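You operate a simulated robot arm through the tools that you are given. There is no shell and no other tool. Be economical: measure what you need, move in short steps, check, and stop when the job is done.

Carry out the task below with a simulated two-armed robot. There is one attempt and no reset: what you move stays moved.

JOB
Hold the clear bag with a yellow dot on the top of the green belt with three plates steady with one hand and flip the blue grip of the yellow dot bag the other way with the other.

The check looks at the end state, three seconds after you hand in, the way a careful person would. Anything else that was tipped, shoved, dropped, spilled or broken makes it a failure.

ROBOT AND FRAMES
Two 7-joint arms with two-finger parallel grippers on one trunk, on a base that drives. Base frame: it is fixed to the floor where the robot stands at the start and does not move with it; the origin is under the middle of the robot, x ahead of it, y to its left, z up; the surface under the hand at the start is at about z = 0.74. Readings come in m, degrees, newtons and seconds.
The left shoulder is at the start at [0.07, 0.188, 1.24], the right one opposite. With the tool pointing down near the work surface each hand reaches from about 0.16 to 0.76 m from the robot's upright axis, wherever it stands, measured 20 degrees to its own side. Places, roughly: blue grip of the yellow dot bag [0.5, 0.2, 0.9]. Payload 3.91 kg a hand.
The tool frame of a hand sits at the grasp point between the pads (the TCP): z along the fingers, y along the line on which they close. The tips reach 0.03 m beyond it. The gripper opens to 0.11 m. The fingers are 0.02 m wide and 0.01 m thick; the gripper's body (0.048 by 0.112 m) begins 0.055 m behind the TCP.
Orientation is that of the tool frame in the base frame, as a unit quaternion [x, y, z, w]. With the fingers straight down and closing along the base's y, the tool's x points along the base's -x, its y along +y and its z along -z.

CONTROLS
- The arms move only by the tool arm_command. It takes "left_motion", "right_motion" or both (then of equal length, played together; a hand with none holds still); each is a list of rows, each an object of numbers (a shift or turn left out is 0, a gripper value left out holds the last): "x", "y", "z": the shift along the tool's x, y, z in m; "rx", "ry", "rz": the turn, a rotation vector about the tool's x, y, z in degrees; "jaw": the finger opening in m, from 0 to 0.11. In form: [{"x": .., "y": .., "z": .., "rx": .., "ry": .., "rz": .., "jaw": ..}, ...]. A call has 1 to 12 rows; each row is the pose to reach, as a shift and turn from the pose commanded when the call began, along the tool's axes at that moment. Rows are played at 5 a second. More than 0.05 m and 8.6 degrees between two rows, or a gripper value outside its range, and nothing of the call is played. Where a pose cannot be reached the arm comes as near as it can. A force on the tool above 40 N (or 10 N above the force at the start of the call, whichever is more), or a blocked arm, ends the call early, and 0.2 s more pass. The fingers move at their own pace (about 0.072 m/s each) and stop on an object; they squeeze with about 25 N. The grip force told is the motor's: it shows also when the fingers shut on nothing. Time passes only in rows, and 0.2 s behind the last, so rows that repeat a pose let the fingers close. The reply holds the time, the measured pose of the TCP, the force on the tool along the base axes, the opening and the grip force, in the units named above and with some noise, with the torque about the TCP (base axes, N m) and any sound that the robot's microphone picked up.
- Cameras (640 x 400 px; columns grow to the right, rows downward): "scene" is now at [0.1368, 0.019, 1.4647]; the picture's right is [0.20, -0.98, 0.00], its down [-0.60, -0.12, -0.79] and it looks along [0.78, 0.16, -0.61] (base axes); focal length 296 px, centre (320, 200). "left" rides on the left gripper at [0.072, -0.017, -0.103] in its tool frame; the picture's right is [0.23, 0.97, 0.00], its down [-0.76, 0.18, -0.62] and it looks along [-0.61, 0.14, 0.78] (tool axes); focal length 222 px, centre (320, 200). "right" rides on the right gripper at [0.072, 0.017, -0.103] in its tool frame; the picture's right is [-0.23, 0.97, 0.00], its down [-0.76, -0.18, -0.62] and it looks along [-0.61, -0.14, 0.78] (tool axes); focal length 222 px, centre (320, 200). There is no depth. A picture from a camera that has moved, and an enlarged one, comes with that camera's place and axes in the base frame and with its lens.
- get_image(camera): a new picture of that camera. No time passes.
- lift_body(by): slides the trunk up (or, below 0, down) by that many m; the arms and the scene camera ride with it, the base frame stays. It gives what a move gives, with no picture.
- drive_base(legs): drives the robot by 1 to 6 legs, each [ahead, turn to the left] in m and degrees, along the robot's own axes; the way and the turn of a leg run together, so that a leg with both is an arc; at most 1.5 m and 180 degrees a leg. The arms and the cameras ride along, it lands a little off, and it stops where it bumps. It gives what a move gives.
- aim_head(pan, tilt): turns the head with the scene camera to pan (to the left, within 86 degrees either way) and tilt (down, from -29 to 69), counted from straight ahead of the robot. It gives what a move gives.
- inspect(camera, box): a new picture of the part [left, top, right, bottom] of that camera's present view, enlarged. No time passes.
- hand_in(): hands the job in; it is judged then, once.

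Work in short steps. Places have to be worked out from the pictures, the camera data and where the tool is seen: move nearer, look again, correct. Check each grasp and each placing, and mend what went wrong. You have 120 turns and 108 pictures in all, those below and enlarged ones among them. Open the grippers and draw the arms clear of the work before you hand the job in, unless the task says otherwise; then end with one line.

The tools are called after "Emit:" by a JSON object that holds its "method" and its "body". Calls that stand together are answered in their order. arm_command: Moves the arms, as the interface text tells. Its arguments: {"type":"object","properties":{"left_motion":{"type":"array"},"right_motion":{"type":"array"}},"required":[]} The other tools are called the same way: lift_body (by) slides the trunk up or down; drive_base (legs) drives the base; aim_head (pan, tilt) turns the head that bears the scene camera; get_image (camera) takes a picture; inspect (camera, box) takes an enlarged picture of a part of a camera's view; hand_in () hands the job in.

At the start:

```text
clock: 0.0
left_eef_pos: [0.5096, 0.3858, 1.179]
left_tool_rot: [0.0, 1.0, 0.0, 0.0]
left_wrist_force: [0.4, -0.1, 0.2]
left_moment: [0.0, -0.03, 0.0]
left_grip_width: 0.1099
left_grasp_force: 0.1
right_eef_pos: [0.605, -0.1361, 1.2353]
right_tool_rot: [0.0, 1.0, -0.001, 0.001]
right_wrist_force: [0.4, -0.1, 0.1]
right_moment: [0.0, -0.01, -0.02]
right_grip_width: 0.1097
right_grasp_force: 0.0
trunk travel left (down, up): [-0.75, 0.19]
robot x, y, heading: [0.0, -0.0, 0.3]
head pan, tilt: [11.5, 37.4]
```

scene: 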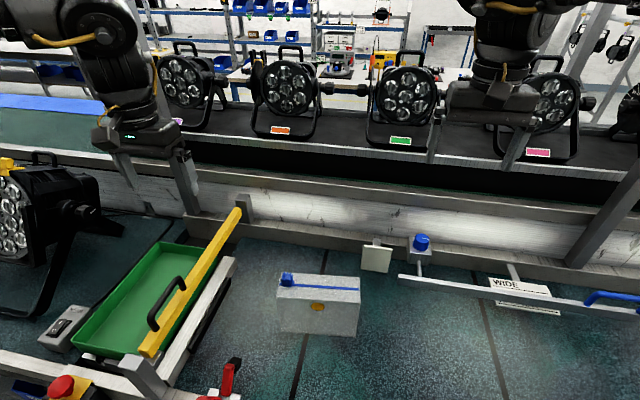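
right: 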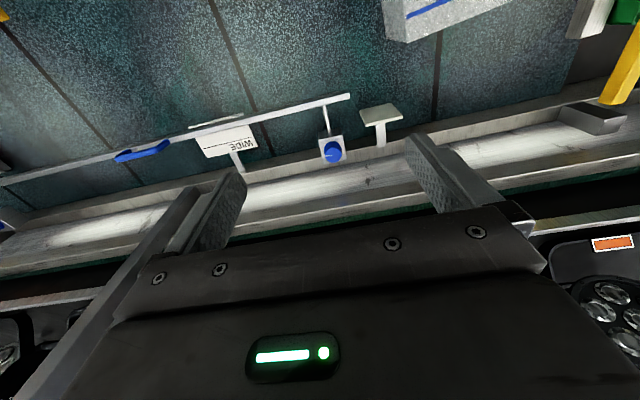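
left: 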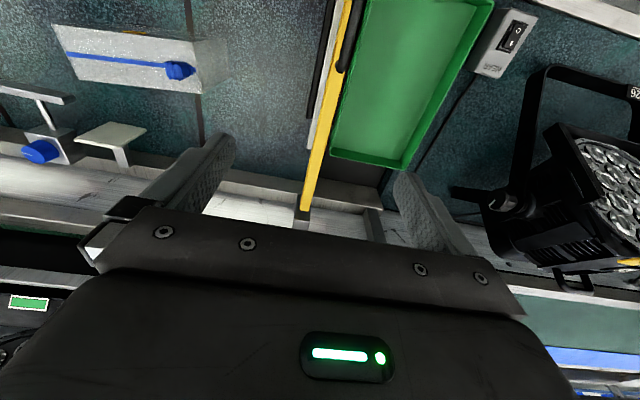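

I'll look closer at the bag and the surroundings first.

Emit:
{"method": "inspect", "body": {"camera": "scene", "box": [250, 240, 390, 350]}}

Emit:
{"method": "inspect", "body": {"camera": "scene", "box": [380, 210, 640, 370]}}

Emit:
{"method": "inspect", "body": {"camera": "left", "box": [40, 10, 240, 130]}}

```text
3.64 times, centred on (320, 295) of scene
camera zoom: at [0.1368, 0.019, 1.4647], right [0.2, -0.98, 0.0], down [-0.6, -0.12, -0.79], along [0.78, 0.16, -0.61], focal length 1075 px, centre (320, -146)
```

zoom: 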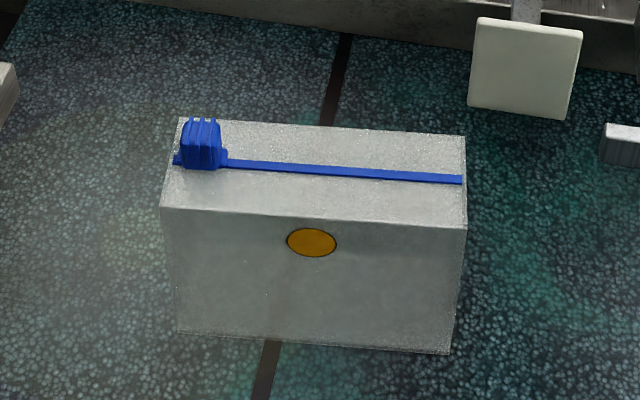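

```text
2.46 times, centred on (510, 290) of scene
camera zoom: at [0.1368, 0.019, 1.4647], right [0.2, -0.98, 0.0], down [-0.6, -0.12, -0.79], along [0.78, 0.16, -0.61], focal length 728 px, centre (-148, -22)
```

zoom: 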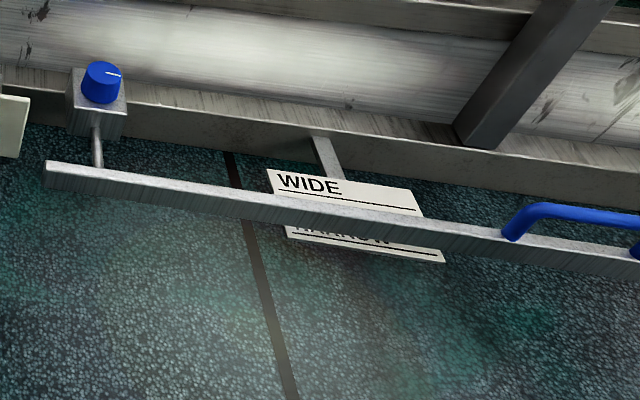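

```text
3.20 times, centred on (140, 70) of left
camera zoom: at [0.4381, 0.3676, 1.2818], right [-0.23, 0.97, 0.0], down [0.76, 0.18, 0.62], along [0.61, 0.14, -0.78], focal length 711 px, centre (896, 616)
```

zoom: 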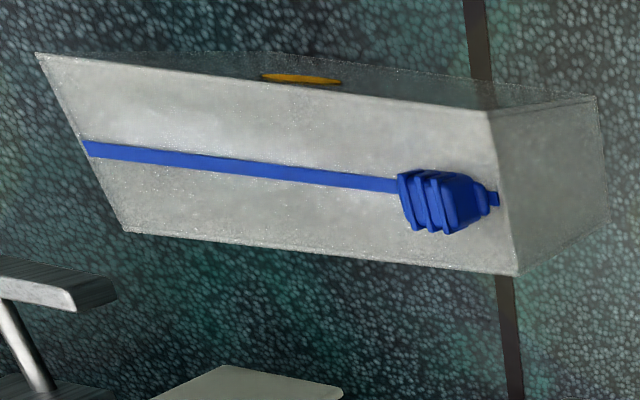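

The bag stands with its long axis roughly along -y. The slider is at about [0.54, 0.176, 0.91], at the left end, and the track runs to the right end near y 0.02. I'll yaw both grippers so they close across the bag's thickness (about 7 degrees off base x), with their cameras on the outer sides.

Emit:
{"method": "arm_command", "body": {"left_motion": [{"rz": 8}, {"rz": 16}, {"rz": 24}, {"rz": 32}, {"rz": 40}, {"rz": 48}, {"rz": 56}, {"rz": 64}, {"rz": 72}, {"rz": 80}, {"rz": 83.2}, {"rz": 83.2}], "right_motion": [{"rz": -8.1}, {"rz": -16.2}, {"rz": -24.3}, {"rz": -32.4}, {"rz": -40.5}, {"rz": -48.6}, {"rz": -56.7}, {"rz": -64.8}, {"rz": -72.9}, {"rz": -81}, {"rz": -89.1}, {"rz": -96.8}]}}

```text
clock: 2.6
left_eef_pos: [0.5095, 0.3855, 1.1785]
left_tool_rot: [0.665, 0.747, 0.0, 0.0]
left_wrist_force: [0.1, -0.3, -0.1]
left_moment: [-0.02, 0.03, 0.0]
left_grip_width: 0.1101
left_grasp_force: 0.1
right_eef_pos: [0.6062, -0.1375, 1.2359]
right_tool_rot: [0.748, -0.663, 0.0, 0.0]
right_wrist_force: [-0.4, 0.9, -0.2]
right_moment: [0.01, 0.01, 0.02]
right_grip_width: 0.1101
right_grasp_force: 0.1
trunk travel left (down, up): [-0.75, 0.19]
robot x, y, heading: [0.0003, -0.0017, 0.0]
head pan, tilt: [11.5, 37.4]
```

Both yaws were reached. I'll tilt the left by 30° and the right by 15°, leaning outward, and then look.

Emit:
{"method": "arm_command", "body": {"left_motion": [{"ry": -8}, {"ry": -16}, {"ry": -24}, {"ry": -30}, {"ry": -30}], "right_motion": [{"ry": -8}, {"ry": -15}, {"ry": -15}, {"ry": -15}, {"ry": -15}]}}

Emit:
{"method": "get_image", "body": {"camera": "scene"}}

Emit:
{"method": "get_image", "body": {"camera": "left"}}

Emit:
{"method": "get_image", "body": {"camera": "right"}}

```text
clock: 3.8
left_eef_pos: [0.5098, 0.3846, 1.1787]
left_tool_rot: [0.641, 0.723, -0.171, 0.194]
left_wrist_force: [0.2, 0.6, -1.2]
left_moment: [0.02, 0.04, 0.03]
left_grip_width: 0.1099
left_grasp_force: 0.1
right_eef_pos: [0.6068, -0.14, 1.2347]
right_tool_rot: [0.741, -0.658, -0.099, -0.088]
right_wrist_force: [-0.7, 0.6, -0.6]
right_moment: [0.0, -0.03, -0.03]
right_grip_width: 0.11
right_grasp_force: 0.0
trunk travel left (down, up): [-0.75, 0.19]
robot x, y, heading: [-0.0007, 0.0003, 0.2]
head pan, tilt: [11.5, 37.4]
```

```text
101 pictures are left
camera scene: at [0.1369, 0.0174, 1.4647], right [0.2, -0.98, 0.0], down [-0.6, -0.12, -0.79], along [0.78, 0.16, -0.61], focal length 296 px, centre (320, 200)
```

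scene: 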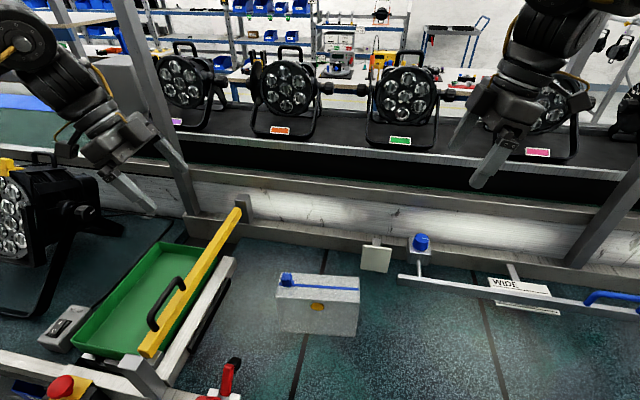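

```text
100 pictures are left
camera left: at [0.48, 0.4948, 1.2322], right [0.94, 0.31, -0.11], down [0.22, -0.32, 0.92], along [0.25, -0.89, -0.37], focal length 222 px, centre (320, 200)
```

left: 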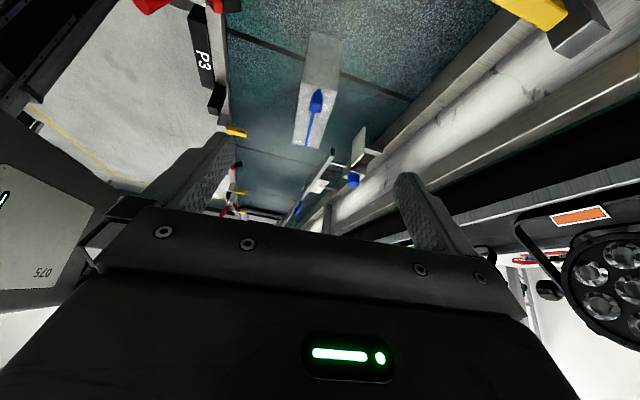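

```text
99 pictures are left
camera right: at [0.601, -0.2362, 1.3172], right [-0.99, 0.1, 0.06], down [0.11, 0.59, 0.8], along [0.05, 0.8, -0.6], focal length 222 px, centre (320, 200)
```

right: 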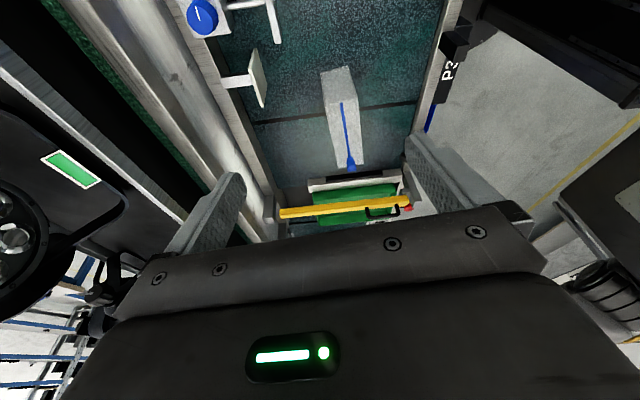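

The bag hasn't moved, so the belt is still. I'll bring the left hand down along its tilted approach to a pre-grasp about 12 cm short of the bag's left end, jaw fully open.

Emit:
{"method": "arm_command", "body": {"left_motion": [{"x": 0.001, "z": 0.035}, {"x": 0.002, "z": 0.07}, {"x": 0.004, "z": 0.105}, {"x": 0.005, "z": 0.14}, {"x": 0.006, "z": 0.175}, {"x": 0.007, "z": 0.21}, {"x": 0.008, "z": 0.245}, {"x": 0.009, "y": 0.0016, "z": 0.277}, {"x": 0.009, "y": 0.0016, "z": 0.277}]}}

Emit:
{"method": "get_image", "body": {"camera": "scene"}}

Emit:
{"method": "get_image", "body": {"camera": "left"}}

```text
clock: 5.8
left_eef_pos: [0.5288, 0.2561, 0.9341]
left_tool_rot: [0.641, 0.722, -0.172, 0.194]
left_wrist_force: [-0.7, 0.0, 0.2]
left_moment: [0.0, -0.01, -0.02]
left_grip_width: 0.1101
left_grasp_force: 0.1
right_eef_pos: [0.6051, -0.1376, 1.2359]
right_tool_rot: [0.741, -0.659, -0.097, -0.087]
right_wrist_force: [-0.4, 0.6, -0.8]
right_moment: [0.03, 0.0, 0.01]
right_grip_width: 0.1099
right_grasp_force: 0.2
trunk travel left (down, up): [-0.75, 0.19]
robot x, y, heading: [0.0009, 0.0011, -0.0]
head pan, tilt: [11.5, 37.4]
```

```text
98 pictures are left
camera scene: at [0.1363, 0.0191, 1.4648], right [0.2, -0.98, 0.0], down [-0.6, -0.12, -0.79], along [0.78, 0.16, -0.61], focal length 296 px, centre (320, 200)
```

scene: 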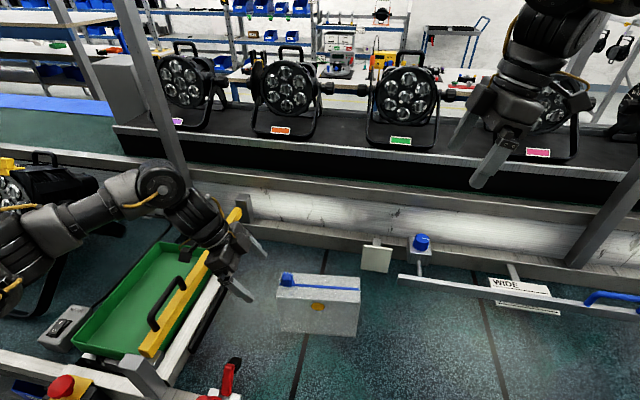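

```text
97 pictures are left
camera left: at [0.4983, 0.3679, 0.9872], right [0.94, 0.31, -0.11], down [0.22, -0.32, 0.92], along [0.25, -0.89, -0.37], focal length 222 px, centre (320, 200)
```

left: 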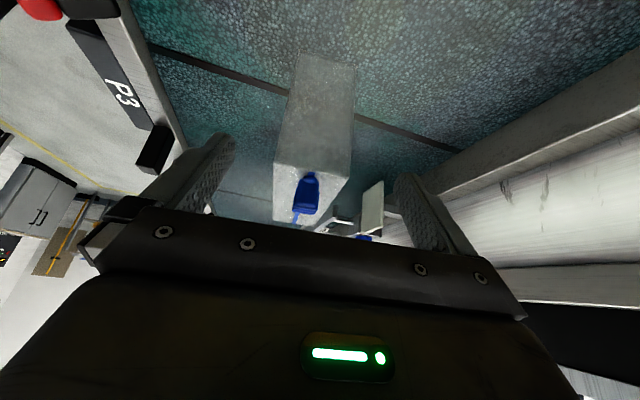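

The end face measures to a centre of about [0.533, 0.203], matching the first estimate. Before descending I'll check the left forearm's clearance to the lamp and tray.

Emit:
{"method": "aim_head", "body": {"pan": 45, "tilt": 40}}

Emit:
{"method": "get_image", "body": {"camera": "scene"}}

```text
clock: 6.8
left_eef_pos: [0.5282, 0.2563, 0.935]
left_tool_rot: [0.641, 0.722, -0.172, 0.194]
left_wrist_force: [0.4, -0.1, 0.2]
left_moment: [-0.01, 0.02, 0.01]
left_grip_width: 0.1098
left_grasp_force: 0.0
right_eef_pos: [0.6057, -0.1377, 1.2361]
right_tool_rot: [0.741, -0.658, -0.098, -0.087]
right_wrist_force: [0.2, 0.1, -1.0]
right_moment: [-0.02, 0.03, 0.01]
right_grip_width: 0.1101
right_grasp_force: 0.1
trunk travel left (down, up): [-0.75, 0.19]
robot x, y, heading: [-0.0046, -0.0007, -0.0]
head pan, tilt: [45.0, 40.0]
```

```text
96 pictures are left
camera scene: at [0.1121, 0.0616, 1.4609], right [0.71, -0.71, 0.0], down [-0.46, -0.45, -0.77], along [0.54, 0.54, -0.64], focal length 296 px, centre (320, 200)
```

scene: 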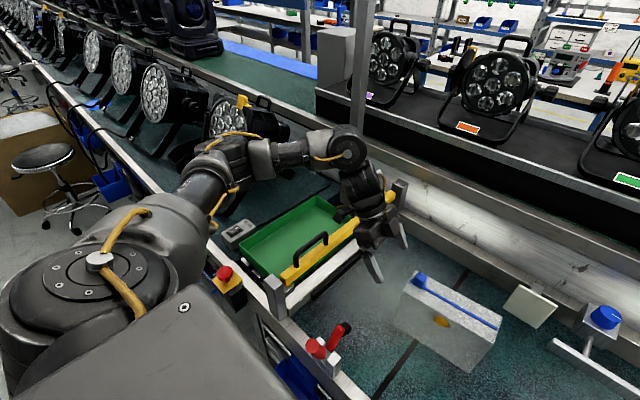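

The forearm (z about 1.15) and wrist clear the lamp and the tray handle. I'll advance 12 cm so the fingers straddle the bag's left end, still open.

Emit:
{"method": "arm_command", "body": {"left_motion": [{"z": 0.03}, {"z": 0.06}, {"y": -0.001, "z": 0.09}, {"y": -0.001, "z": 0.121}, {"y": -0.001, "z": 0.121}]}}

Emit:
{"method": "get_image", "body": {"camera": "left"}}

Emit:
{"method": "get_image", "body": {"camera": "scene"}}

```text
clock: 8.0
left_eef_pos: [0.5331, 0.1969, 0.8286]
left_tool_rot: [0.641, 0.723, -0.172, 0.194]
left_wrist_force: [0.0, 0.7, -1.2]
left_moment: [0.04, 0.01, -0.02]
left_grip_width: 0.1102
left_grasp_force: 0.1
right_eef_pos: [0.6048, -0.1375, 1.2349]
right_tool_rot: [0.741, -0.659, -0.098, -0.087]
right_wrist_force: [-0.1, 0.6, 0.5]
right_moment: [-0.01, -0.02, -0.01]
right_grip_width: 0.1098
right_grasp_force: 0.1
trunk travel left (down, up): [-0.75, 0.19]
robot x, y, heading: [-0.0014, -0.0015, -0.1]
head pan, tilt: [45.0, 40.0]
```

```text
95 pictures are left
camera left: at [0.503, 0.3077, 0.8832], right [0.94, 0.31, -0.11], down [0.22, -0.32, 0.92], along [0.25, -0.89, -0.37], focal length 222 px, centre (320, 200)
```

left: 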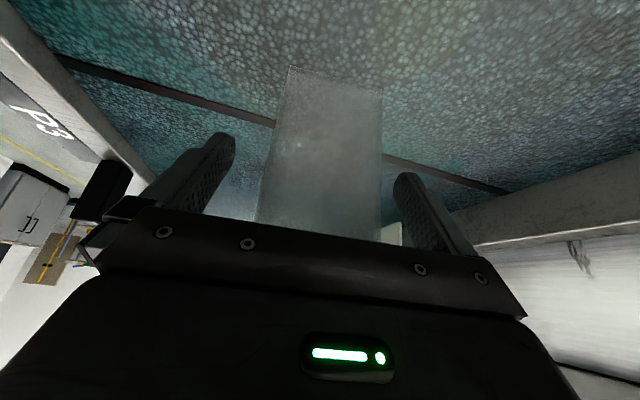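

```text
94 pictures are left
camera scene: at [0.1115, 0.0619, 1.4609], right [0.71, -0.71, 0.0], down [-0.45, -0.45, -0.77], along [0.54, 0.54, -0.64], focal length 296 px, centre (320, 200)
```

scene: 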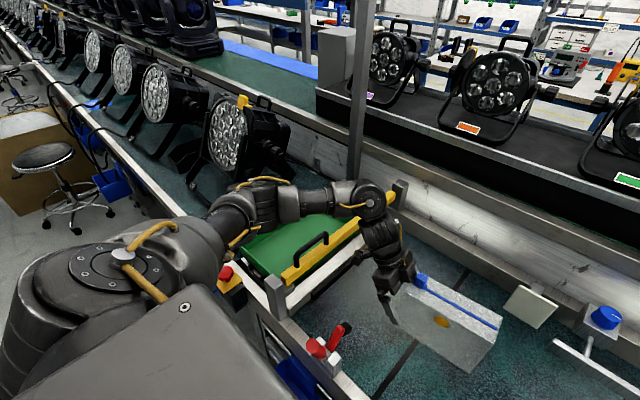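

The fingers straddle the left end by about 2–3 cm, roughly centred. I'll close to just over the bag's width first and check the centring.

Emit:
{"method": "arm_command", "body": {"left_motion": [{"jaw": 0.078}, {"jaw": 0.078}, {"jaw": 0.078}]}}

Emit:
{"method": "get_image", "body": {"camera": "left"}}

Emit:
{"method": "aim_head", "body": {"pan": 10, "tilt": 45}}

Emit:
{"method": "inspect", "body": {"camera": "scene", "box": [220, 180, 400, 300]}}

```text
clock: 8.8
left_eef_pos: [0.5342, 0.197, 0.83]
left_tool_rot: [0.641, 0.722, -0.172, 0.193]
left_wrist_force: [0.4, -1.3, -0.4]
left_moment: [0.03, 0.0, 0.03]
left_grip_width: 0.0777
left_grasp_force: 0.0
right_eef_pos: [0.6058, -0.1375, 1.2362]
right_tool_rot: [0.742, -0.658, -0.097, -0.086]
right_wrist_force: [0.0, -0.2, -0.3]
right_moment: [0.02, -0.01, -0.01]
right_grip_width: 0.1098
right_grasp_force: 0.2
trunk travel left (down, up): [-0.75, 0.19]
robot x, y, heading: [-0.0011, 0.0, -0.3]
head pan, tilt: [45.0, 40.0]
```

```text
93 pictures are left
camera left: at [0.5033, 0.3076, 0.8833], right [0.94, 0.31, -0.11], down [0.22, -0.32, 0.92], along [0.25, -0.89, -0.37], focal length 222 px, centre (320, 200)
```

left: 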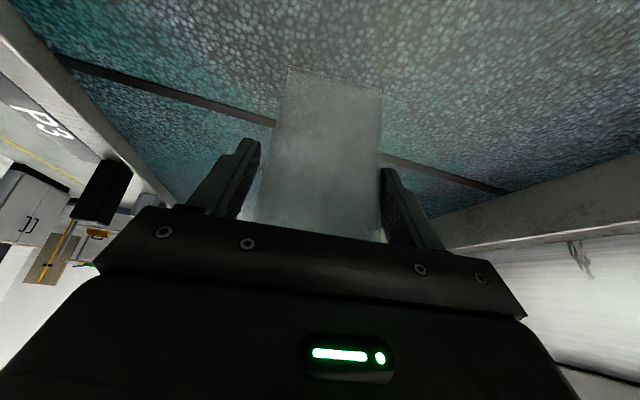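

```text
clock: 9.8
left_eef_pos: [0.5344, 0.1978, 0.8297]
left_tool_rot: [0.641, 0.723, -0.171, 0.195]
left_wrist_force: [0.2, -0.5, 0.3]
left_moment: [-0.01, -0.02, 0.01]
left_grip_width: 0.078
left_grasp_force: 0.0
right_eef_pos: [0.6069, -0.1385, 1.2353]
right_tool_rot: [0.741, -0.658, -0.098, -0.086]
right_wrist_force: [0.4, -0.7, 0.0]
right_moment: [-0.02, 0.02, 0.02]
right_grip_width: 0.1102
right_grasp_force: 0.1
trunk travel left (down, up): [-0.75, 0.19]
robot x, y, heading: [-0.0023, 0.0016, -0.1]
head pan, tilt: [10.0, 45.0]
```

```text
3.33 times, centred on (310, 240) of scene
camera zoom: at [0.1319, 0.0158, 1.4536], right [0.17, -0.98, 0.0], down [-0.7, -0.12, -0.71], along [0.7, 0.12, -0.71], focal length 985 px, centre (353, 67)
```

zoom: 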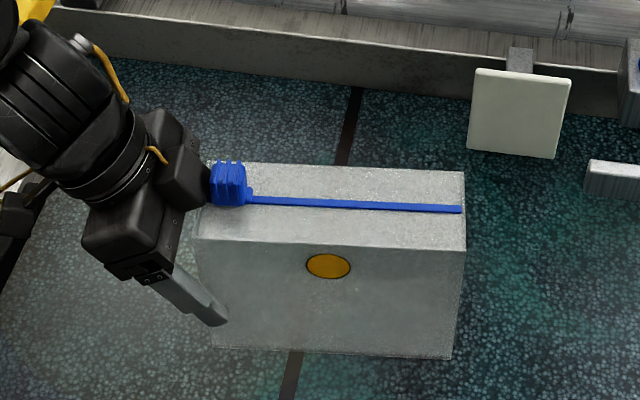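

Centring looks good. I'll close the left hand on the bag.

Emit:
{"method": "arm_command", "body": {"left_motion": [{"jaw": 0.07}, {"jaw": 0.066}, {"jaw": 0.06}, {"jaw": 0.06}]}}

Emit:
{"method": "inspect", "body": {"camera": "scene", "box": [220, 180, 400, 300]}}

Emit:
{"method": "get_image", "body": {"camera": "right"}}

```text
clock: 10.8
left_eef_pos: [0.5336, 0.1975, 0.8298]
left_tool_rot: [0.642, 0.722, -0.172, 0.193]
left_wrist_force: [-0.5, -0.2, -1.2]
left_moment: [0.03, -0.04, 0.0]
left_grip_width: 0.0694
left_grasp_force: 25.4
right_eef_pos: [0.6057, -0.1381, 1.2361]
right_tool_rot: [0.742, -0.658, -0.099, -0.087]
right_wrist_force: [-0.6, 0.5, 0.0]
right_moment: [0.02, 0.01, 0.01]
right_grip_width: 0.1103
right_grasp_force: 0.0
trunk travel left (down, up): [-0.75, 0.19]
robot x, y, heading: [0.0024, 0.0003, 0.1]
head pan, tilt: [10.0, 45.0]
```

```text
3.33 times, centred on (310, 240) of scene
camera zoom: at [0.132, 0.0157, 1.4536], right [0.17, -0.98, 0.0], down [-0.7, -0.12, -0.71], along [0.7, 0.12, -0.71], focal length 985 px, centre (353, 67)
```

zoom: 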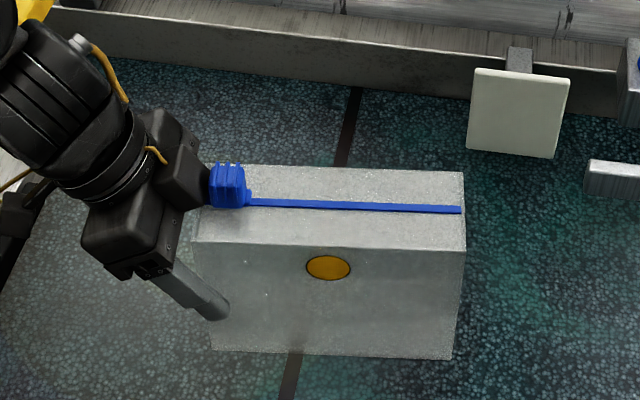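

```text
90 pictures are left
camera right: at [0.6009, -0.2349, 1.3175], right [-0.99, 0.1, 0.06], down [0.11, 0.59, 0.8], along [0.05, 0.8, -0.6], focal length 222 px, centre (320, 200)
```

right: 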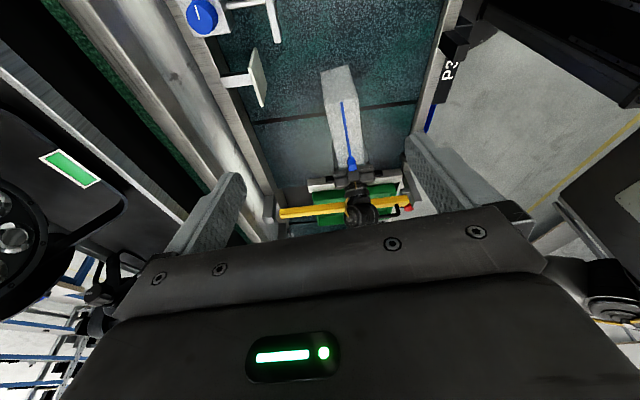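

The left hand holds the bag at 0.069 m width, and nothing moved. The slider is at about [0.5355, 0.173] with the track at z about 0.897, so I'll bring the right hand to a hover 10 cm back from it, jaw at 0.05.

Emit:
{"method": "arm_command", "body": {"right_motion": [{"x": -0.0244, "y": 0.0036, "z": 0.03, "jaw": 0.05}, {"x": -0.049, "y": 0.0073, "z": 0.06}, {"x": -0.0733, "y": 0.0109, "z": 0.09}, {"x": -0.0978, "y": 0.0146, "z": 0.12}, {"x": -0.122, "y": 0.018, "z": 0.15}, {"x": -0.1467, "y": 0.022, "z": 0.181}, {"x": -0.171, "y": 0.0255, "z": 0.211}, {"x": -0.1956, "y": 0.029, "z": 0.241}, {"x": -0.22, "y": 0.0328, "z": 0.271}, {"x": -0.22, "y": 0.0328, "z": 0.271}]}}

Emit:
{"method": "get_image", "body": {"camera": "right"}}

Emit:
{"method": "get_image", "body": {"camera": "scene"}}

```text
clock: 13.0
left_eef_pos: [0.5333, 0.1966, 0.8297]
left_tool_rot: [0.641, 0.722, -0.172, 0.194]
left_wrist_force: [-0.7, 0.3, 0.0]
left_moment: [-0.13, -0.05, 0.02]
left_grip_width: 0.0692
left_grasp_force: 25.3
right_eef_pos: [0.5383, 0.1412, 1.0317]
right_tool_rot: [0.741, -0.658, -0.098, -0.087]
right_wrist_force: [-0.1, 0.1, -0.7]
right_moment: [0.03, 0.01, 0.0]
right_grip_width: 0.0503
right_grasp_force: 0.1
trunk travel left (down, up): [-0.75, 0.19]
robot x, y, heading: [0.0006, -0.0002, -0.3]
head pan, tilt: [10.0, 45.0]
```

```text
89 pictures are left
camera right: at [0.5335, 0.0427, 1.1131], right [-0.99, 0.1, 0.06], down [0.11, 0.59, 0.8], along [0.05, 0.8, -0.6], focal length 222 px, centre (320, 200)
```

right: 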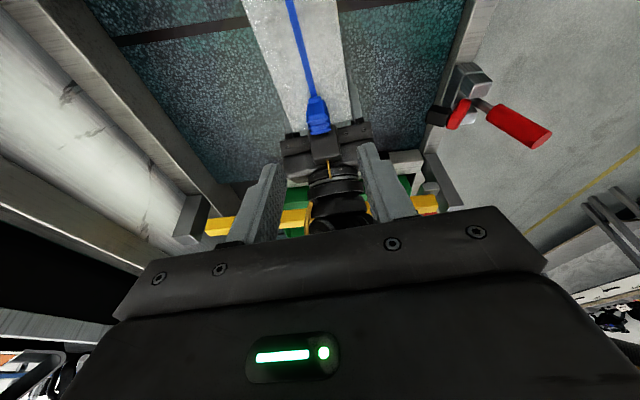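

```text
88 pictures are left
camera scene: at [0.1319, 0.0149, 1.4536], right [0.17, -0.98, 0.0], down [-0.7, -0.12, -0.71], along [0.7, 0.12, -0.71], focal length 296 px, centre (320, 200)
```

scene: 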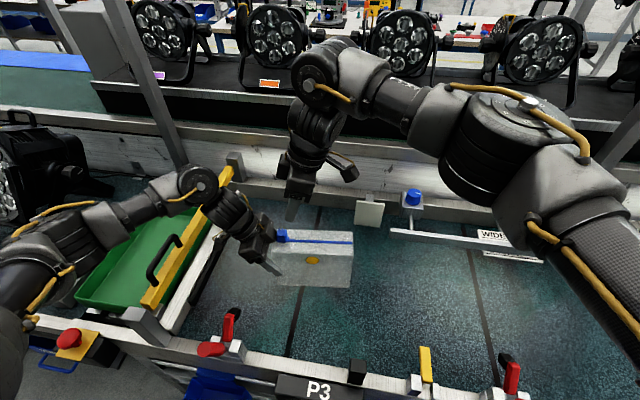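

The right view puts the slider at [0.537, 0.175], which agrees. I'll descend 7 cm along the fingers and check.

Emit:
{"method": "arm_command", "body": {"right_motion": [{"y": -0.001, "z": 0.025}, {"x": 0.001, "y": -0.0015, "z": 0.05}, {"x": 0.001, "y": -0.002, "z": 0.07}, {"x": 0.001, "y": -0.002, "z": 0.07}]}}

Emit:
{"method": "get_image", "body": {"camera": "right"}}

Emit:
{"method": "inspect", "body": {"camera": "scene", "box": [220, 160, 400, 280]}}

```text
clock: 14.0
left_eef_pos: [0.5342, 0.1984, 0.83]
left_tool_rot: [0.641, 0.722, -0.172, 0.193]
left_wrist_force: [-0.3, 0.9, 0.5]
left_moment: [-0.06, -0.07, 0.0]
left_grip_width: 0.0693
left_grasp_force: 24.9
right_eef_pos: [0.5394, 0.1565, 0.962]
right_tool_rot: [0.742, -0.658, -0.098, -0.086]
right_wrist_force: [0.7, -0.7, -0.3]
right_moment: [0.03, 0.02, 0.0]
right_grip_width: 0.05
right_grasp_force: 0.1
trunk travel left (down, up): [-0.75, 0.19]
robot x, y, heading: [-0.003, 0.0025, -0.0]
head pan, tilt: [10.0, 45.0]
```

```text
87 pictures are left
camera right: at [0.5344, 0.0594, 1.0441], right [-0.99, 0.1, 0.06], down [0.11, 0.59, 0.8], along [0.05, 0.8, -0.6], focal length 222 px, centre (320, 200)
```

right: 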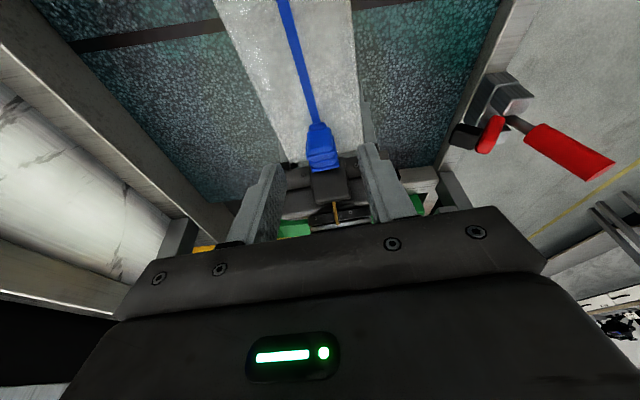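

```text
3.33 times, centred on (310, 220) of scene
camera zoom: at [0.1318, 0.0157, 1.4536], right [0.17, -0.98, 0.0], down [-0.7, -0.12, -0.71], along [0.7, 0.12, -0.71], focal length 985 px, centre (353, 133)
```

zoom: 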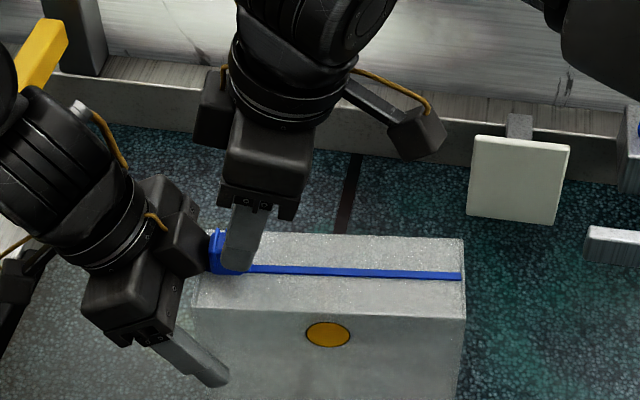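

The slider is between the fingers and both hands are clear of each other. I'll descend the last 2.9 cm.

Emit:
{"method": "arm_command", "body": {"right_motion": [{"x": 0.001, "z": 0.015}, {"x": 0.002, "y": -0.0007, "z": 0.029}, {"x": 0.002, "y": -0.0007, "z": 0.029}]}}

Emit:
{"method": "inspect", "body": {"camera": "right", "box": [200, 60, 440, 220]}}

Emit:
{"method": "inspect", "body": {"camera": "scene", "box": [250, 190, 370, 270]}}

```text
clock: 14.8
left_eef_pos: [0.5332, 0.1972, 0.8308]
left_tool_rot: [0.641, 0.722, -0.172, 0.194]
left_wrist_force: [-0.3, 0.4, 1.0]
left_moment: [0.01, -0.03, 0.0]
left_grip_width: 0.0692
left_grasp_force: 25.2
right_eef_pos: [0.5404, 0.1624, 0.9329]
right_tool_rot: [0.741, -0.658, -0.097, -0.086]
right_wrist_force: [0.1, 0.1, -0.4]
right_moment: [-0.03, 0.02, -0.03]
right_grip_width: 0.0502
right_grasp_force: 0.0
trunk travel left (down, up): [-0.75, 0.19]
robot x, y, heading: [-0.0015, 0.0008, 0.3]
head pan, tilt: [10.0, 45.0]
```

```text
2.50 times, centred on (320, 140) of right
camera zoom: at [0.5347, 0.0657, 1.016], right [-0.99, 0.1, 0.06], down [0.11, 0.59, 0.8], along [0.05, 0.8, -0.6], focal length 555 px, centre (320, 350)
```

zoom: 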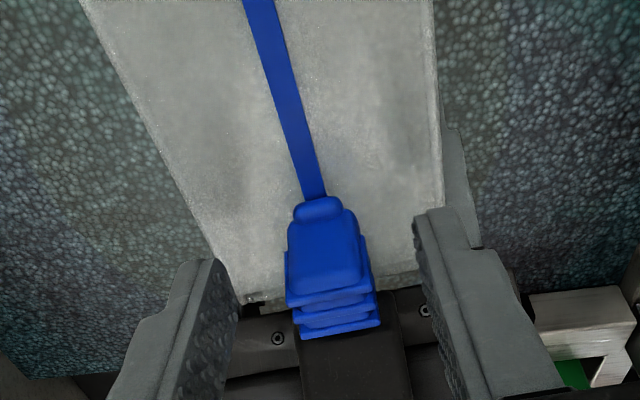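

```text
5.00 times, centred on (310, 230) of scene
camera zoom: at [0.1318, 0.0157, 1.4536], right [0.17, -0.98, 0.0], down [-0.7, -0.12, -0.71], along [0.7, 0.12, -0.71], focal length 1478 px, centre (370, 50)
```

zoom: 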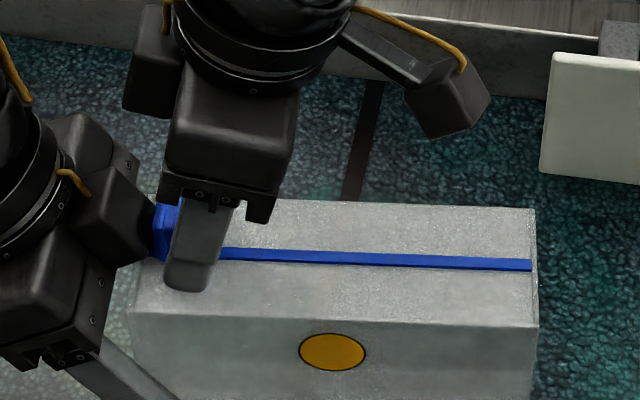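

The fingers straddle the slider, offset about 3 mm toward +x. I'll shift to centre and close on it.

Emit:
{"method": "arm_command", "body": {"right_motion": [{"y": 0.003}, {"y": 0.003, "jaw": 0.03}, {"y": 0.003, "jaw": 0.015}, {"y": 0.003, "jaw": 0.01}, {"y": 0.003, "jaw": 0.01}]}}

Emit:
{"method": "inspect", "body": {"camera": "right", "box": [200, 60, 440, 220]}}

```text
clock: 16.0
left_eef_pos: [0.5341, 0.1965, 0.8302]
left_tool_rot: [0.641, 0.722, -0.172, 0.194]
left_wrist_force: [-9.2, -1.0, 4.0]
left_moment: [0.05, -0.65, -0.29]
left_grip_width: 0.0695
left_grasp_force: 24.7
right_eef_pos: [0.5373, 0.162, 0.933]
right_tool_rot: [0.742, -0.658, -0.097, -0.086]
right_wrist_force: [8.4, 0.8, -4.4]
right_moment: [-0.03, -0.24, 0.01]
right_grip_width: 0.0185
right_grasp_force: 25.1
trunk travel left (down, up): [-0.75, 0.19]
robot x, y, heading: [-0.0001, -0.0016, -0.3]
head pan, tilt: [10.0, 45.0]
```

```text
2.50 times, centred on (320, 140) of right
camera zoom: at [0.5323, 0.0654, 1.016], right [-0.99, 0.1, 0.06], down [0.11, 0.59, 0.8], along [0.05, 0.8, -0.6], focal length 555 px, centre (320, 350)
```

zoom: 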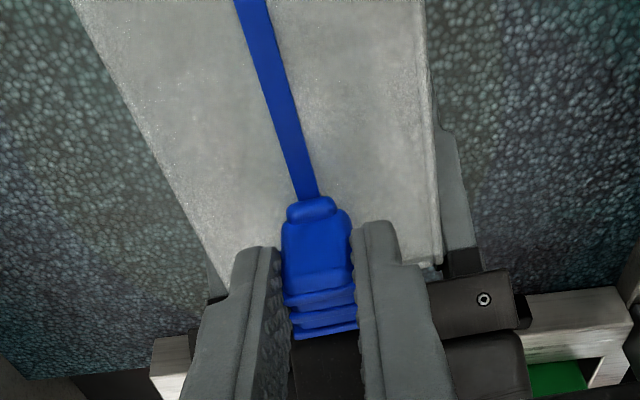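

The slider is gripped at 0.0185 m with a small 8 N side load. I'll ease 1.5 mm toward +x and slide the first 2 cm along the track.

Emit:
{"method": "arm_command", "body": {"right_motion": [{"y": -0.0015}, {"x": 0.0097, "y": -0.0015, "z": -0.0026}, {"x": 0.0193, "y": -0.0015, "z": -0.0052}, {"x": 0.0193, "y": -0.0015, "z": -0.0052}]}}

Emit:
{"method": "inspect", "body": {"camera": "scene", "box": [220, 160, 400, 280]}}

Emit:
{"method": "inspect", "body": {"camera": "right", "box": [200, 60, 440, 220]}}

```text
clock: 17.0
left_eef_pos: [0.5337, 0.198, 0.8299]
left_tool_rot: [0.641, 0.722, -0.172, 0.194]
left_wrist_force: [5.4, 0.0, -2.8]
left_moment: [-0.3, 0.33, 0.21]
left_grip_width: 0.0694
left_grasp_force: 25.6
right_eef_pos: [0.5419, 0.1438, 0.9334]
right_tool_rot: [0.742, -0.657, -0.099, -0.087]
right_wrist_force: [-4.4, -0.6, 7.7]
right_moment: [0.02, 0.11, 0.13]
right_grip_width: 0.0186
right_grasp_force: 25.4
trunk travel left (down, up): [-0.75, 0.19]
robot x, y, heading: [-0.0026, 0.0045, -0.3]
head pan, tilt: [10.0, 45.0]
```

```text
3.33 times, centred on (310, 220) of scene
camera zoom: at [0.1317, 0.016, 1.4537], right [0.17, -0.98, 0.0], down [-0.7, -0.12, -0.71], along [0.7, 0.12, -0.71], focal length 985 px, centre (353, 133)
```

zoom: 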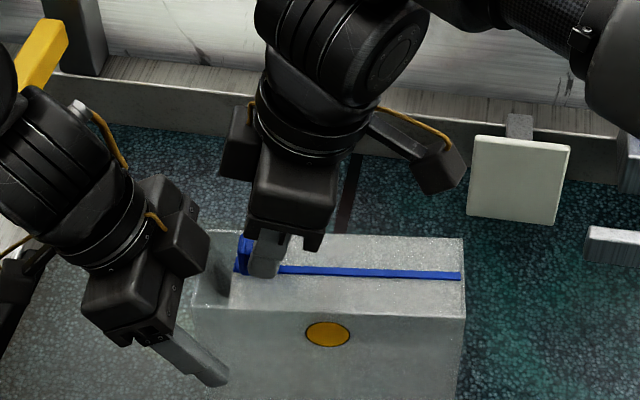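

```text
2.50 times, centred on (320, 140) of right
camera zoom: at [0.536, 0.0461, 1.0158], right [-0.99, 0.1, 0.06], down [0.11, 0.59, 0.8], along [0.05, 0.8, -0.6], focal length 555 px, centre (320, 350)
```

zoom: 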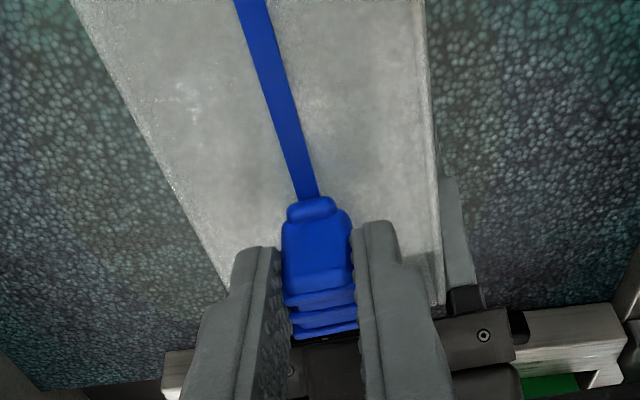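

The slider follows smoothly and the bag stays put. I'll trim 1 mm to unload the side force and slide another 5 cm.

Emit:
{"method": "arm_command", "body": {"right_motion": [{"x": 0.0095, "y": 0.0007, "z": -0.0031}, {"x": 0.0191, "y": 0.0007, "z": -0.0057}, {"x": 0.0288, "y": 0.0007, "z": -0.0083}, {"x": 0.0384, "y": 0.0007, "z": -0.0109}, {"x": 0.0481, "y": 0.0007, "z": -0.0135}, {"x": 0.0481, "y": 0.0007, "z": -0.0135}]}}

Emit:
{"method": "inspect", "body": {"camera": "scene", "box": [220, 160, 400, 280]}}

```text
clock: 18.4
left_eef_pos: [0.5334, 0.196, 0.8303]
left_tool_rot: [0.642, 0.721, -0.173, 0.194]
left_wrist_force: [0.5, -0.6, 3.8]
left_moment: [-0.22, -0.02, -0.06]
left_grip_width: 0.0691
left_grasp_force: 24.7
right_eef_pos: [0.5468, 0.0925, 0.9346]
right_tool_rot: [0.742, -0.658, -0.097, -0.086]
right_wrist_force: [-0.9, 0.9, -4.8]
right_moment: [-0.16, -0.02, 0.12]
right_grip_width: 0.0186
right_grasp_force: 25.2
trunk travel left (down, up): [-0.75, 0.19]
robot x, y, heading: [0.0028, -0.0019, -0.1]
head pan, tilt: [10.0, 45.0]
```

```text
3.33 times, centred on (310, 220) of scene
camera zoom: at [0.132, 0.0162, 1.4536], right [0.17, -0.98, 0.0], down [-0.7, -0.12, -0.71], along [0.7, 0.12, -0.71], focal length 985 px, centre (353, 133)
```

zoom: 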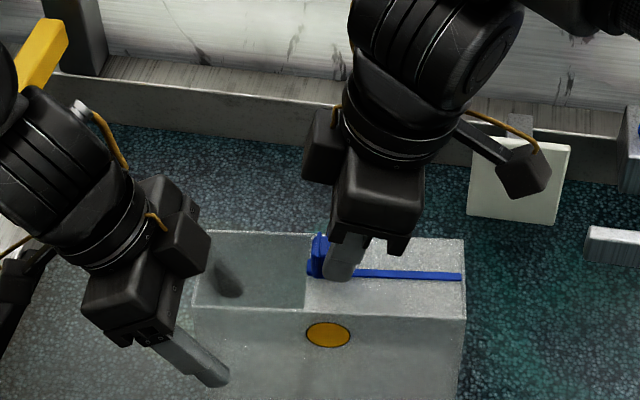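

It's about halfway; the bag is opening cleanly with low forces. I'll continue 4.5 cm.

Emit:
{"method": "arm_command", "body": {"right_motion": [{"x": 0.0095, "z": -0.0023}, {"x": 0.0192, "z": -0.0049}, {"x": 0.0289, "z": -0.0075}, {"x": 0.0385, "z": -0.0101}, {"x": 0.0434, "z": -0.0114}, {"x": 0.0434, "z": -0.0114}]}}

Emit:
{"method": "inspect", "body": {"camera": "scene", "box": [220, 160, 400, 280]}}

Emit:
{"method": "inspect", "body": {"camera": "right", "box": [200, 60, 440, 220]}}

```text
clock: 19.8
left_eef_pos: [0.5329, 0.1975, 0.8292]
left_tool_rot: [0.642, 0.722, -0.172, 0.193]
left_wrist_force: [-0.5, -0.6, 2.9]
left_moment: [-0.35, -0.17, -0.16]
left_grip_width: 0.0692
left_grasp_force: 25.4
right_eef_pos: [0.5532, 0.0484, 0.9345]
right_tool_rot: [0.742, -0.658, -0.098, -0.086]
right_wrist_force: [-0.2, 0.3, -2.0]
right_moment: [-0.07, -0.01, 0.02]
right_grip_width: 0.0187
right_grasp_force: 25.1
trunk travel left (down, up): [-0.75, 0.19]
robot x, y, heading: [-0.0019, 0.0021, 0.0]
head pan, tilt: [10.0, 45.0]
```

```text
3.33 times, centred on (310, 220) of scene
camera zoom: at [0.1319, 0.0157, 1.4536], right [0.17, -0.98, 0.0], down [-0.7, -0.12, -0.71], along [0.7, 0.12, -0.71], focal length 985 px, centre (353, 133)
```

zoom: 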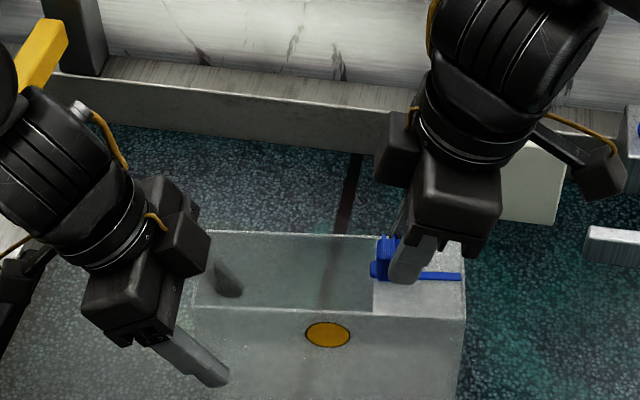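

```text
2.50 times, centred on (320, 140) of right
camera zoom: at [0.5472, -0.0491, 1.0163], right [-0.99, 0.1, 0.06], down [0.11, 0.59, 0.8], along [0.05, 0.8, -0.6], focal length 555 px, centre (320, 350)
```

zoom: 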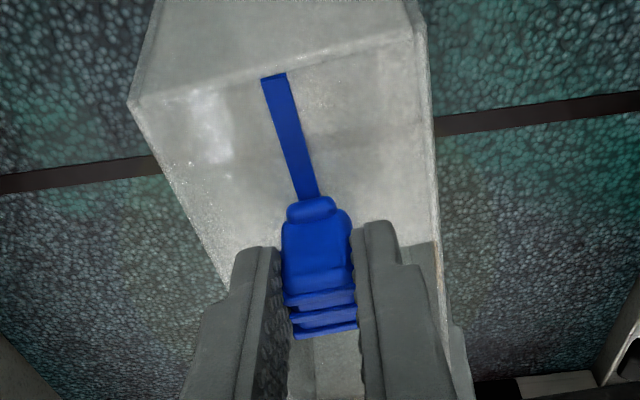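

About 3 cm of track remains ahead of the slider. I'll push 1.5 cm, then creep toward the end stop.

Emit:
{"method": "arm_command", "body": {"right_motion": [{"x": 0.0072, "z": -0.0018}, {"x": 0.0145, "z": -0.0037}, {"x": 0.0174, "z": -0.0045}, {"x": 0.0174, "z": -0.0045}]}}

Emit:
{"method": "inspect", "body": {"camera": "right", "box": [200, 60, 440, 220]}}

```text
clock: 20.8
left_eef_pos: [0.5347, 0.1984, 0.8298]
left_tool_rot: [0.641, 0.722, -0.172, 0.194]
left_wrist_force: [-3.1, -0.9, 4.0]
left_moment: [-0.32, -0.3, -0.5]
left_grip_width: 0.0695
left_grasp_force: 24.6
right_eef_pos: [0.5536, 0.03, 0.9339]
right_tool_rot: [0.741, -0.658, -0.098, -0.086]
right_wrist_force: [2.9, 0.8, -1.7]
right_moment: [-0.09, -0.13, 0.04]
right_grip_width: 0.0184
right_grasp_force: 24.6
trunk travel left (down, up): [-0.75, 0.19]
robot x, y, heading: [-0.0021, -0.0003, -0.2]
head pan, tilt: [10.0, 45.0]
```

```text
2.50 times, centred on (320, 140) of right
camera zoom: at [0.549, -0.0671, 1.0165], right [-0.99, 0.1, 0.06], down [0.11, 0.59, 0.8], along [0.05, 0.8, -0.6], focal length 555 px, centre (320, 350)
```

zoom: 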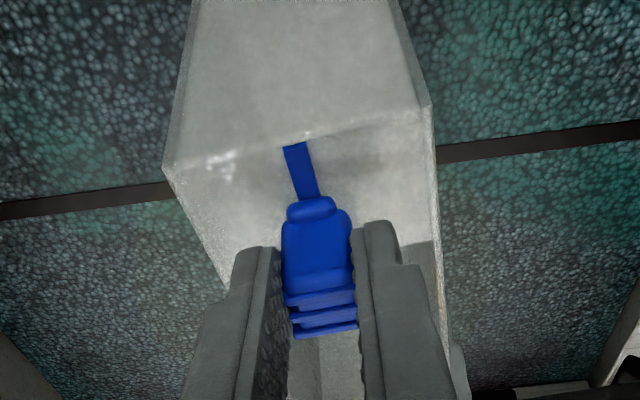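

No stop yet, with about 1.5 cm of track visible. I'll creep on in small steps and watch the force along y.

Emit:
{"method": "arm_command", "body": {"right_motion": [{"x": 0.0024, "y": -0.0006, "z": -0.0006}, {"x": 0.0048, "y": -0.0006, "z": -0.0012}, {"x": 0.0072, "y": -0.0006, "z": -0.0018}, {"x": 0.0072, "y": -0.0006, "z": -0.0018}]}}

Emit:
{"method": "inspect", "body": {"camera": "right", "box": [200, 60, 440, 220]}}

```text
clock: 21.8
left_eef_pos: [0.5333, 0.1981, 0.8302]
left_tool_rot: [0.641, 0.722, -0.172, 0.194]
left_wrist_force: [2.0, -0.4, 0.6]
left_moment: [0.1, -0.03, 0.18]
left_grip_width: 0.0693
left_grasp_force: 24.6
right_eef_pos: [0.555, 0.0234, 0.9341]
right_tool_rot: [0.741, -0.658, -0.098, -0.086]
right_wrist_force: [-0.9, -0.1, 1.2]
right_moment: [0.09, 0.03, 0.06]
right_grip_width: 0.0187
right_grasp_force: 25.0
trunk travel left (down, up): [-0.75, 0.19]
robot x, y, heading: [-0.0001, -0.0021, -0.0]
head pan, tilt: [10.0, 45.0]
```

```text
2.50 times, centred on (320, 140) of right
camera zoom: at [0.5504, -0.0737, 1.0165], right [-0.99, 0.1, 0.06], down [0.11, 0.59, 0.8], along [0.05, 0.8, -0.6], focal length 555 px, centre (320, 350)
```

zoom: 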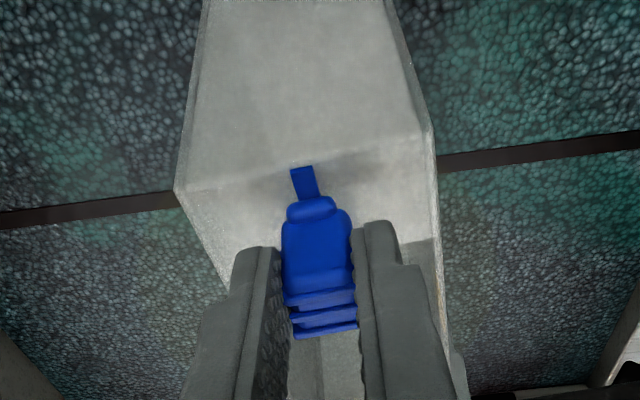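

About 9 mm of track is left and still no stop. I'll keep creeping until the along-track force rises.

Emit:
{"method": "arm_command", "body": {"right_motion": [{"x": 0.0015, "z": -0.0004}, {"x": 0.0029, "z": -0.0008}, {"x": 0.0044, "z": -0.0012}, {"x": 0.0058, "z": -0.0016}, {"x": 0.0058, "z": -0.0016}]}}

Emit:
{"method": "inspect", "body": {"camera": "right", "box": [200, 60, 440, 220]}}

```text
clock: 23.0
left_eef_pos: [0.5322, 0.1971, 0.8312]
left_tool_rot: [0.641, 0.722, -0.173, 0.194]
left_wrist_force: [3.0, -3.4, -3.5]
left_moment: [0.51, 0.25, 0.41]
left_grip_width: 0.0697
left_grasp_force: 24.7
right_eef_pos: [0.5563, 0.018, 0.9346]
right_tool_rot: [0.741, -0.658, -0.099, -0.087]
right_wrist_force: [-3.8, 3.8, 3.1]
right_moment: [0.49, 0.2, 0.1]
right_grip_width: 0.0185
right_grasp_force: 24.7
trunk travel left (down, up): [-0.75, 0.19]
robot x, y, heading: [0.0003, -0.0042, -0.1]
head pan, tilt: [10.0, 45.0]
```

```text
2.50 times, centred on (320, 140) of right
camera zoom: at [0.5511, -0.0798, 1.0161], right [-0.99, 0.1, 0.06], down [0.11, 0.59, 0.8], along [0.05, 0.8, -0.6], focal length 555 px, centre (320, 350)
```

zoom: 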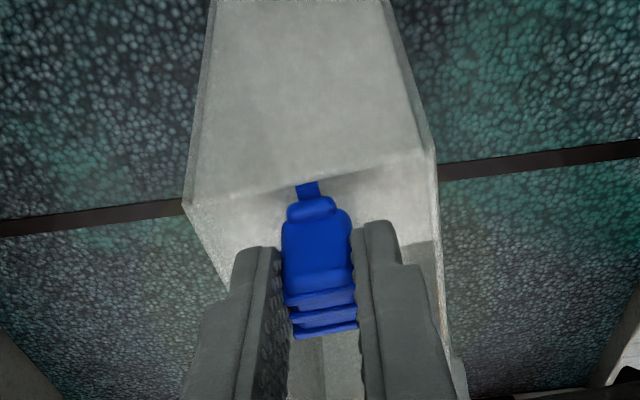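

The along-track force is now 4 N, so the stop may have been met. One more 2.5 mm push will confirm it.

Emit:
{"method": "arm_command", "body": {"right_motion": [{"x": 0.0012, "y": -0.0, "z": -0.0004}, {"x": 0.0024, "z": -0.0008}, {"x": 0.0024, "z": -0.0008}]}}

Emit:
{"method": "inspect", "body": {"camera": "right", "box": [200, 60, 440, 220]}}

```text
clock: 23.8
left_eef_pos: [0.5331, 0.195, 0.8298]
left_tool_rot: [0.641, 0.722, -0.173, 0.195]
left_wrist_force: [1.7, -12.0, 3.8]
left_moment: [0.02, 0.01, 0.07]
left_grip_width: 0.0694
left_grasp_force: 25.3
right_eef_pos: [0.5567, 0.0141, 0.9356]
right_tool_rot: [0.741, -0.658, -0.098, -0.087]
right_wrist_force: [-2.1, 11.6, -4.6]
right_moment: [0.48, 0.09, 0.07]
right_grip_width: 0.0185
right_grasp_force: 25.2
trunk travel left (down, up): [-0.75, 0.19]
robot x, y, heading: [0.0001, 0.004, 0.2]
head pan, tilt: [10.0, 45.0]
```

```text
2.50 times, centred on (320, 140) of right
camera zoom: at [0.5516, -0.0825, 1.0167], right [-0.99, 0.1, 0.06], down [0.11, 0.59, 0.8], along [0.05, 0.8, -0.6], focal length 555 px, centre (320, 350)
```

zoom: 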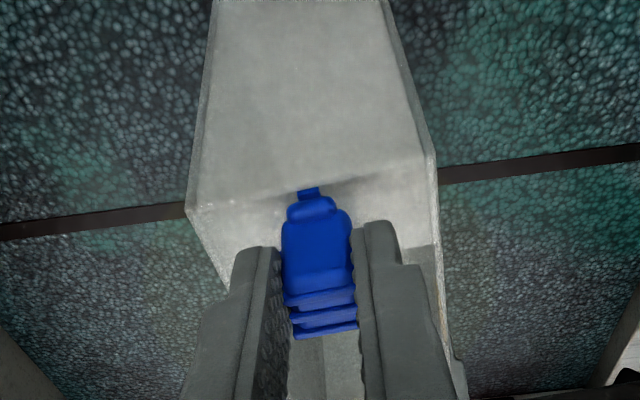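

The force jumped to 12 N, so the slider is at its end stop. I'll relieve the load by 2 mm, open, and back out along the fingers.

Emit:
{"method": "arm_command", "body": {"right_motion": [{"x": -0.0018, "z": 0.0006}, {"x": -0.0018, "z": 0.0006, "jaw": 0.03}, {"x": -0.0018, "z": 0.0006, "jaw": 0.045}, {"x": -0.0018, "z": 0.0006, "jaw": 0.045}, {"x": -0.0018, "z": -0.03}, {"x": -0.0018, "z": -0.07}, {"x": -0.0018, "z": -0.11}, {"x": -0.0018, "z": -0.15}]}}

Emit:
{"method": "get_image", "body": {"camera": "right"}}

Emit:
{"method": "inspect", "body": {"camera": "scene", "box": [220, 160, 400, 280]}}

```text
clock: 25.6
left_eef_pos: [0.5328, 0.1961, 0.8298]
left_tool_rot: [0.641, 0.723, -0.172, 0.194]
left_wrist_force: [-0.6, -0.3, 1.7]
left_moment: [0.09, 0.02, 0.02]
left_grip_width: 0.0695
left_grasp_force: 25.1
right_eef_pos: [0.559, -0.0246, 1.0817]
right_tool_rot: [0.741, -0.658, -0.097, -0.087]
right_wrist_force: [-0.7, 0.6, -0.7]
right_moment: [0.02, 0.01, -0.01]
right_grip_width: 0.0449
right_grasp_force: 0.0
trunk travel left (down, up): [-0.75, 0.19]
robot x, y, heading: [-0.0029, 0.0042, 0.1]
head pan, tilt: [10.0, 45.0]
```

```text
73 pictures are left
camera right: at [0.5546, -0.12, 1.1639], right [-0.99, 0.1, 0.06], down [0.11, 0.59, 0.8], along [0.05, 0.8, -0.6], focal length 222 px, centre (320, 200)
```

right: 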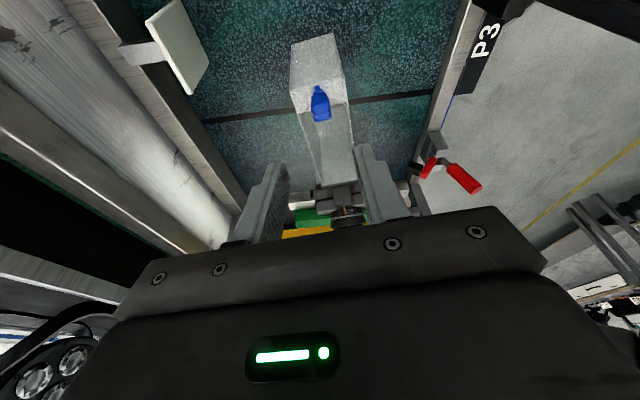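

```text
3.33 times, centred on (310, 220) of scene
camera zoom: at [0.1309, 0.0156, 1.4535], right [0.17, -0.98, 0.0], down [-0.7, -0.12, -0.71], along [0.7, 0.12, -0.71], focal length 985 px, centre (353, 133)
```

zoom: 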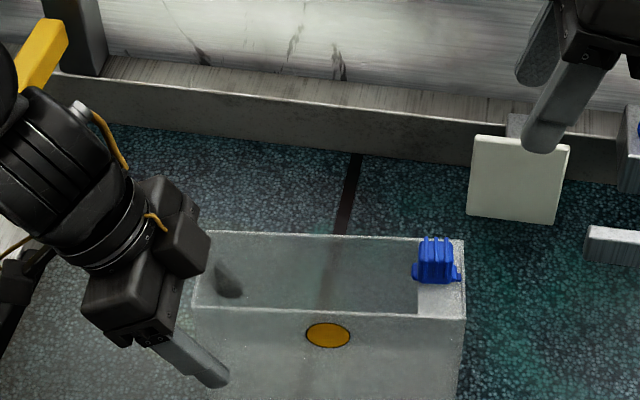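

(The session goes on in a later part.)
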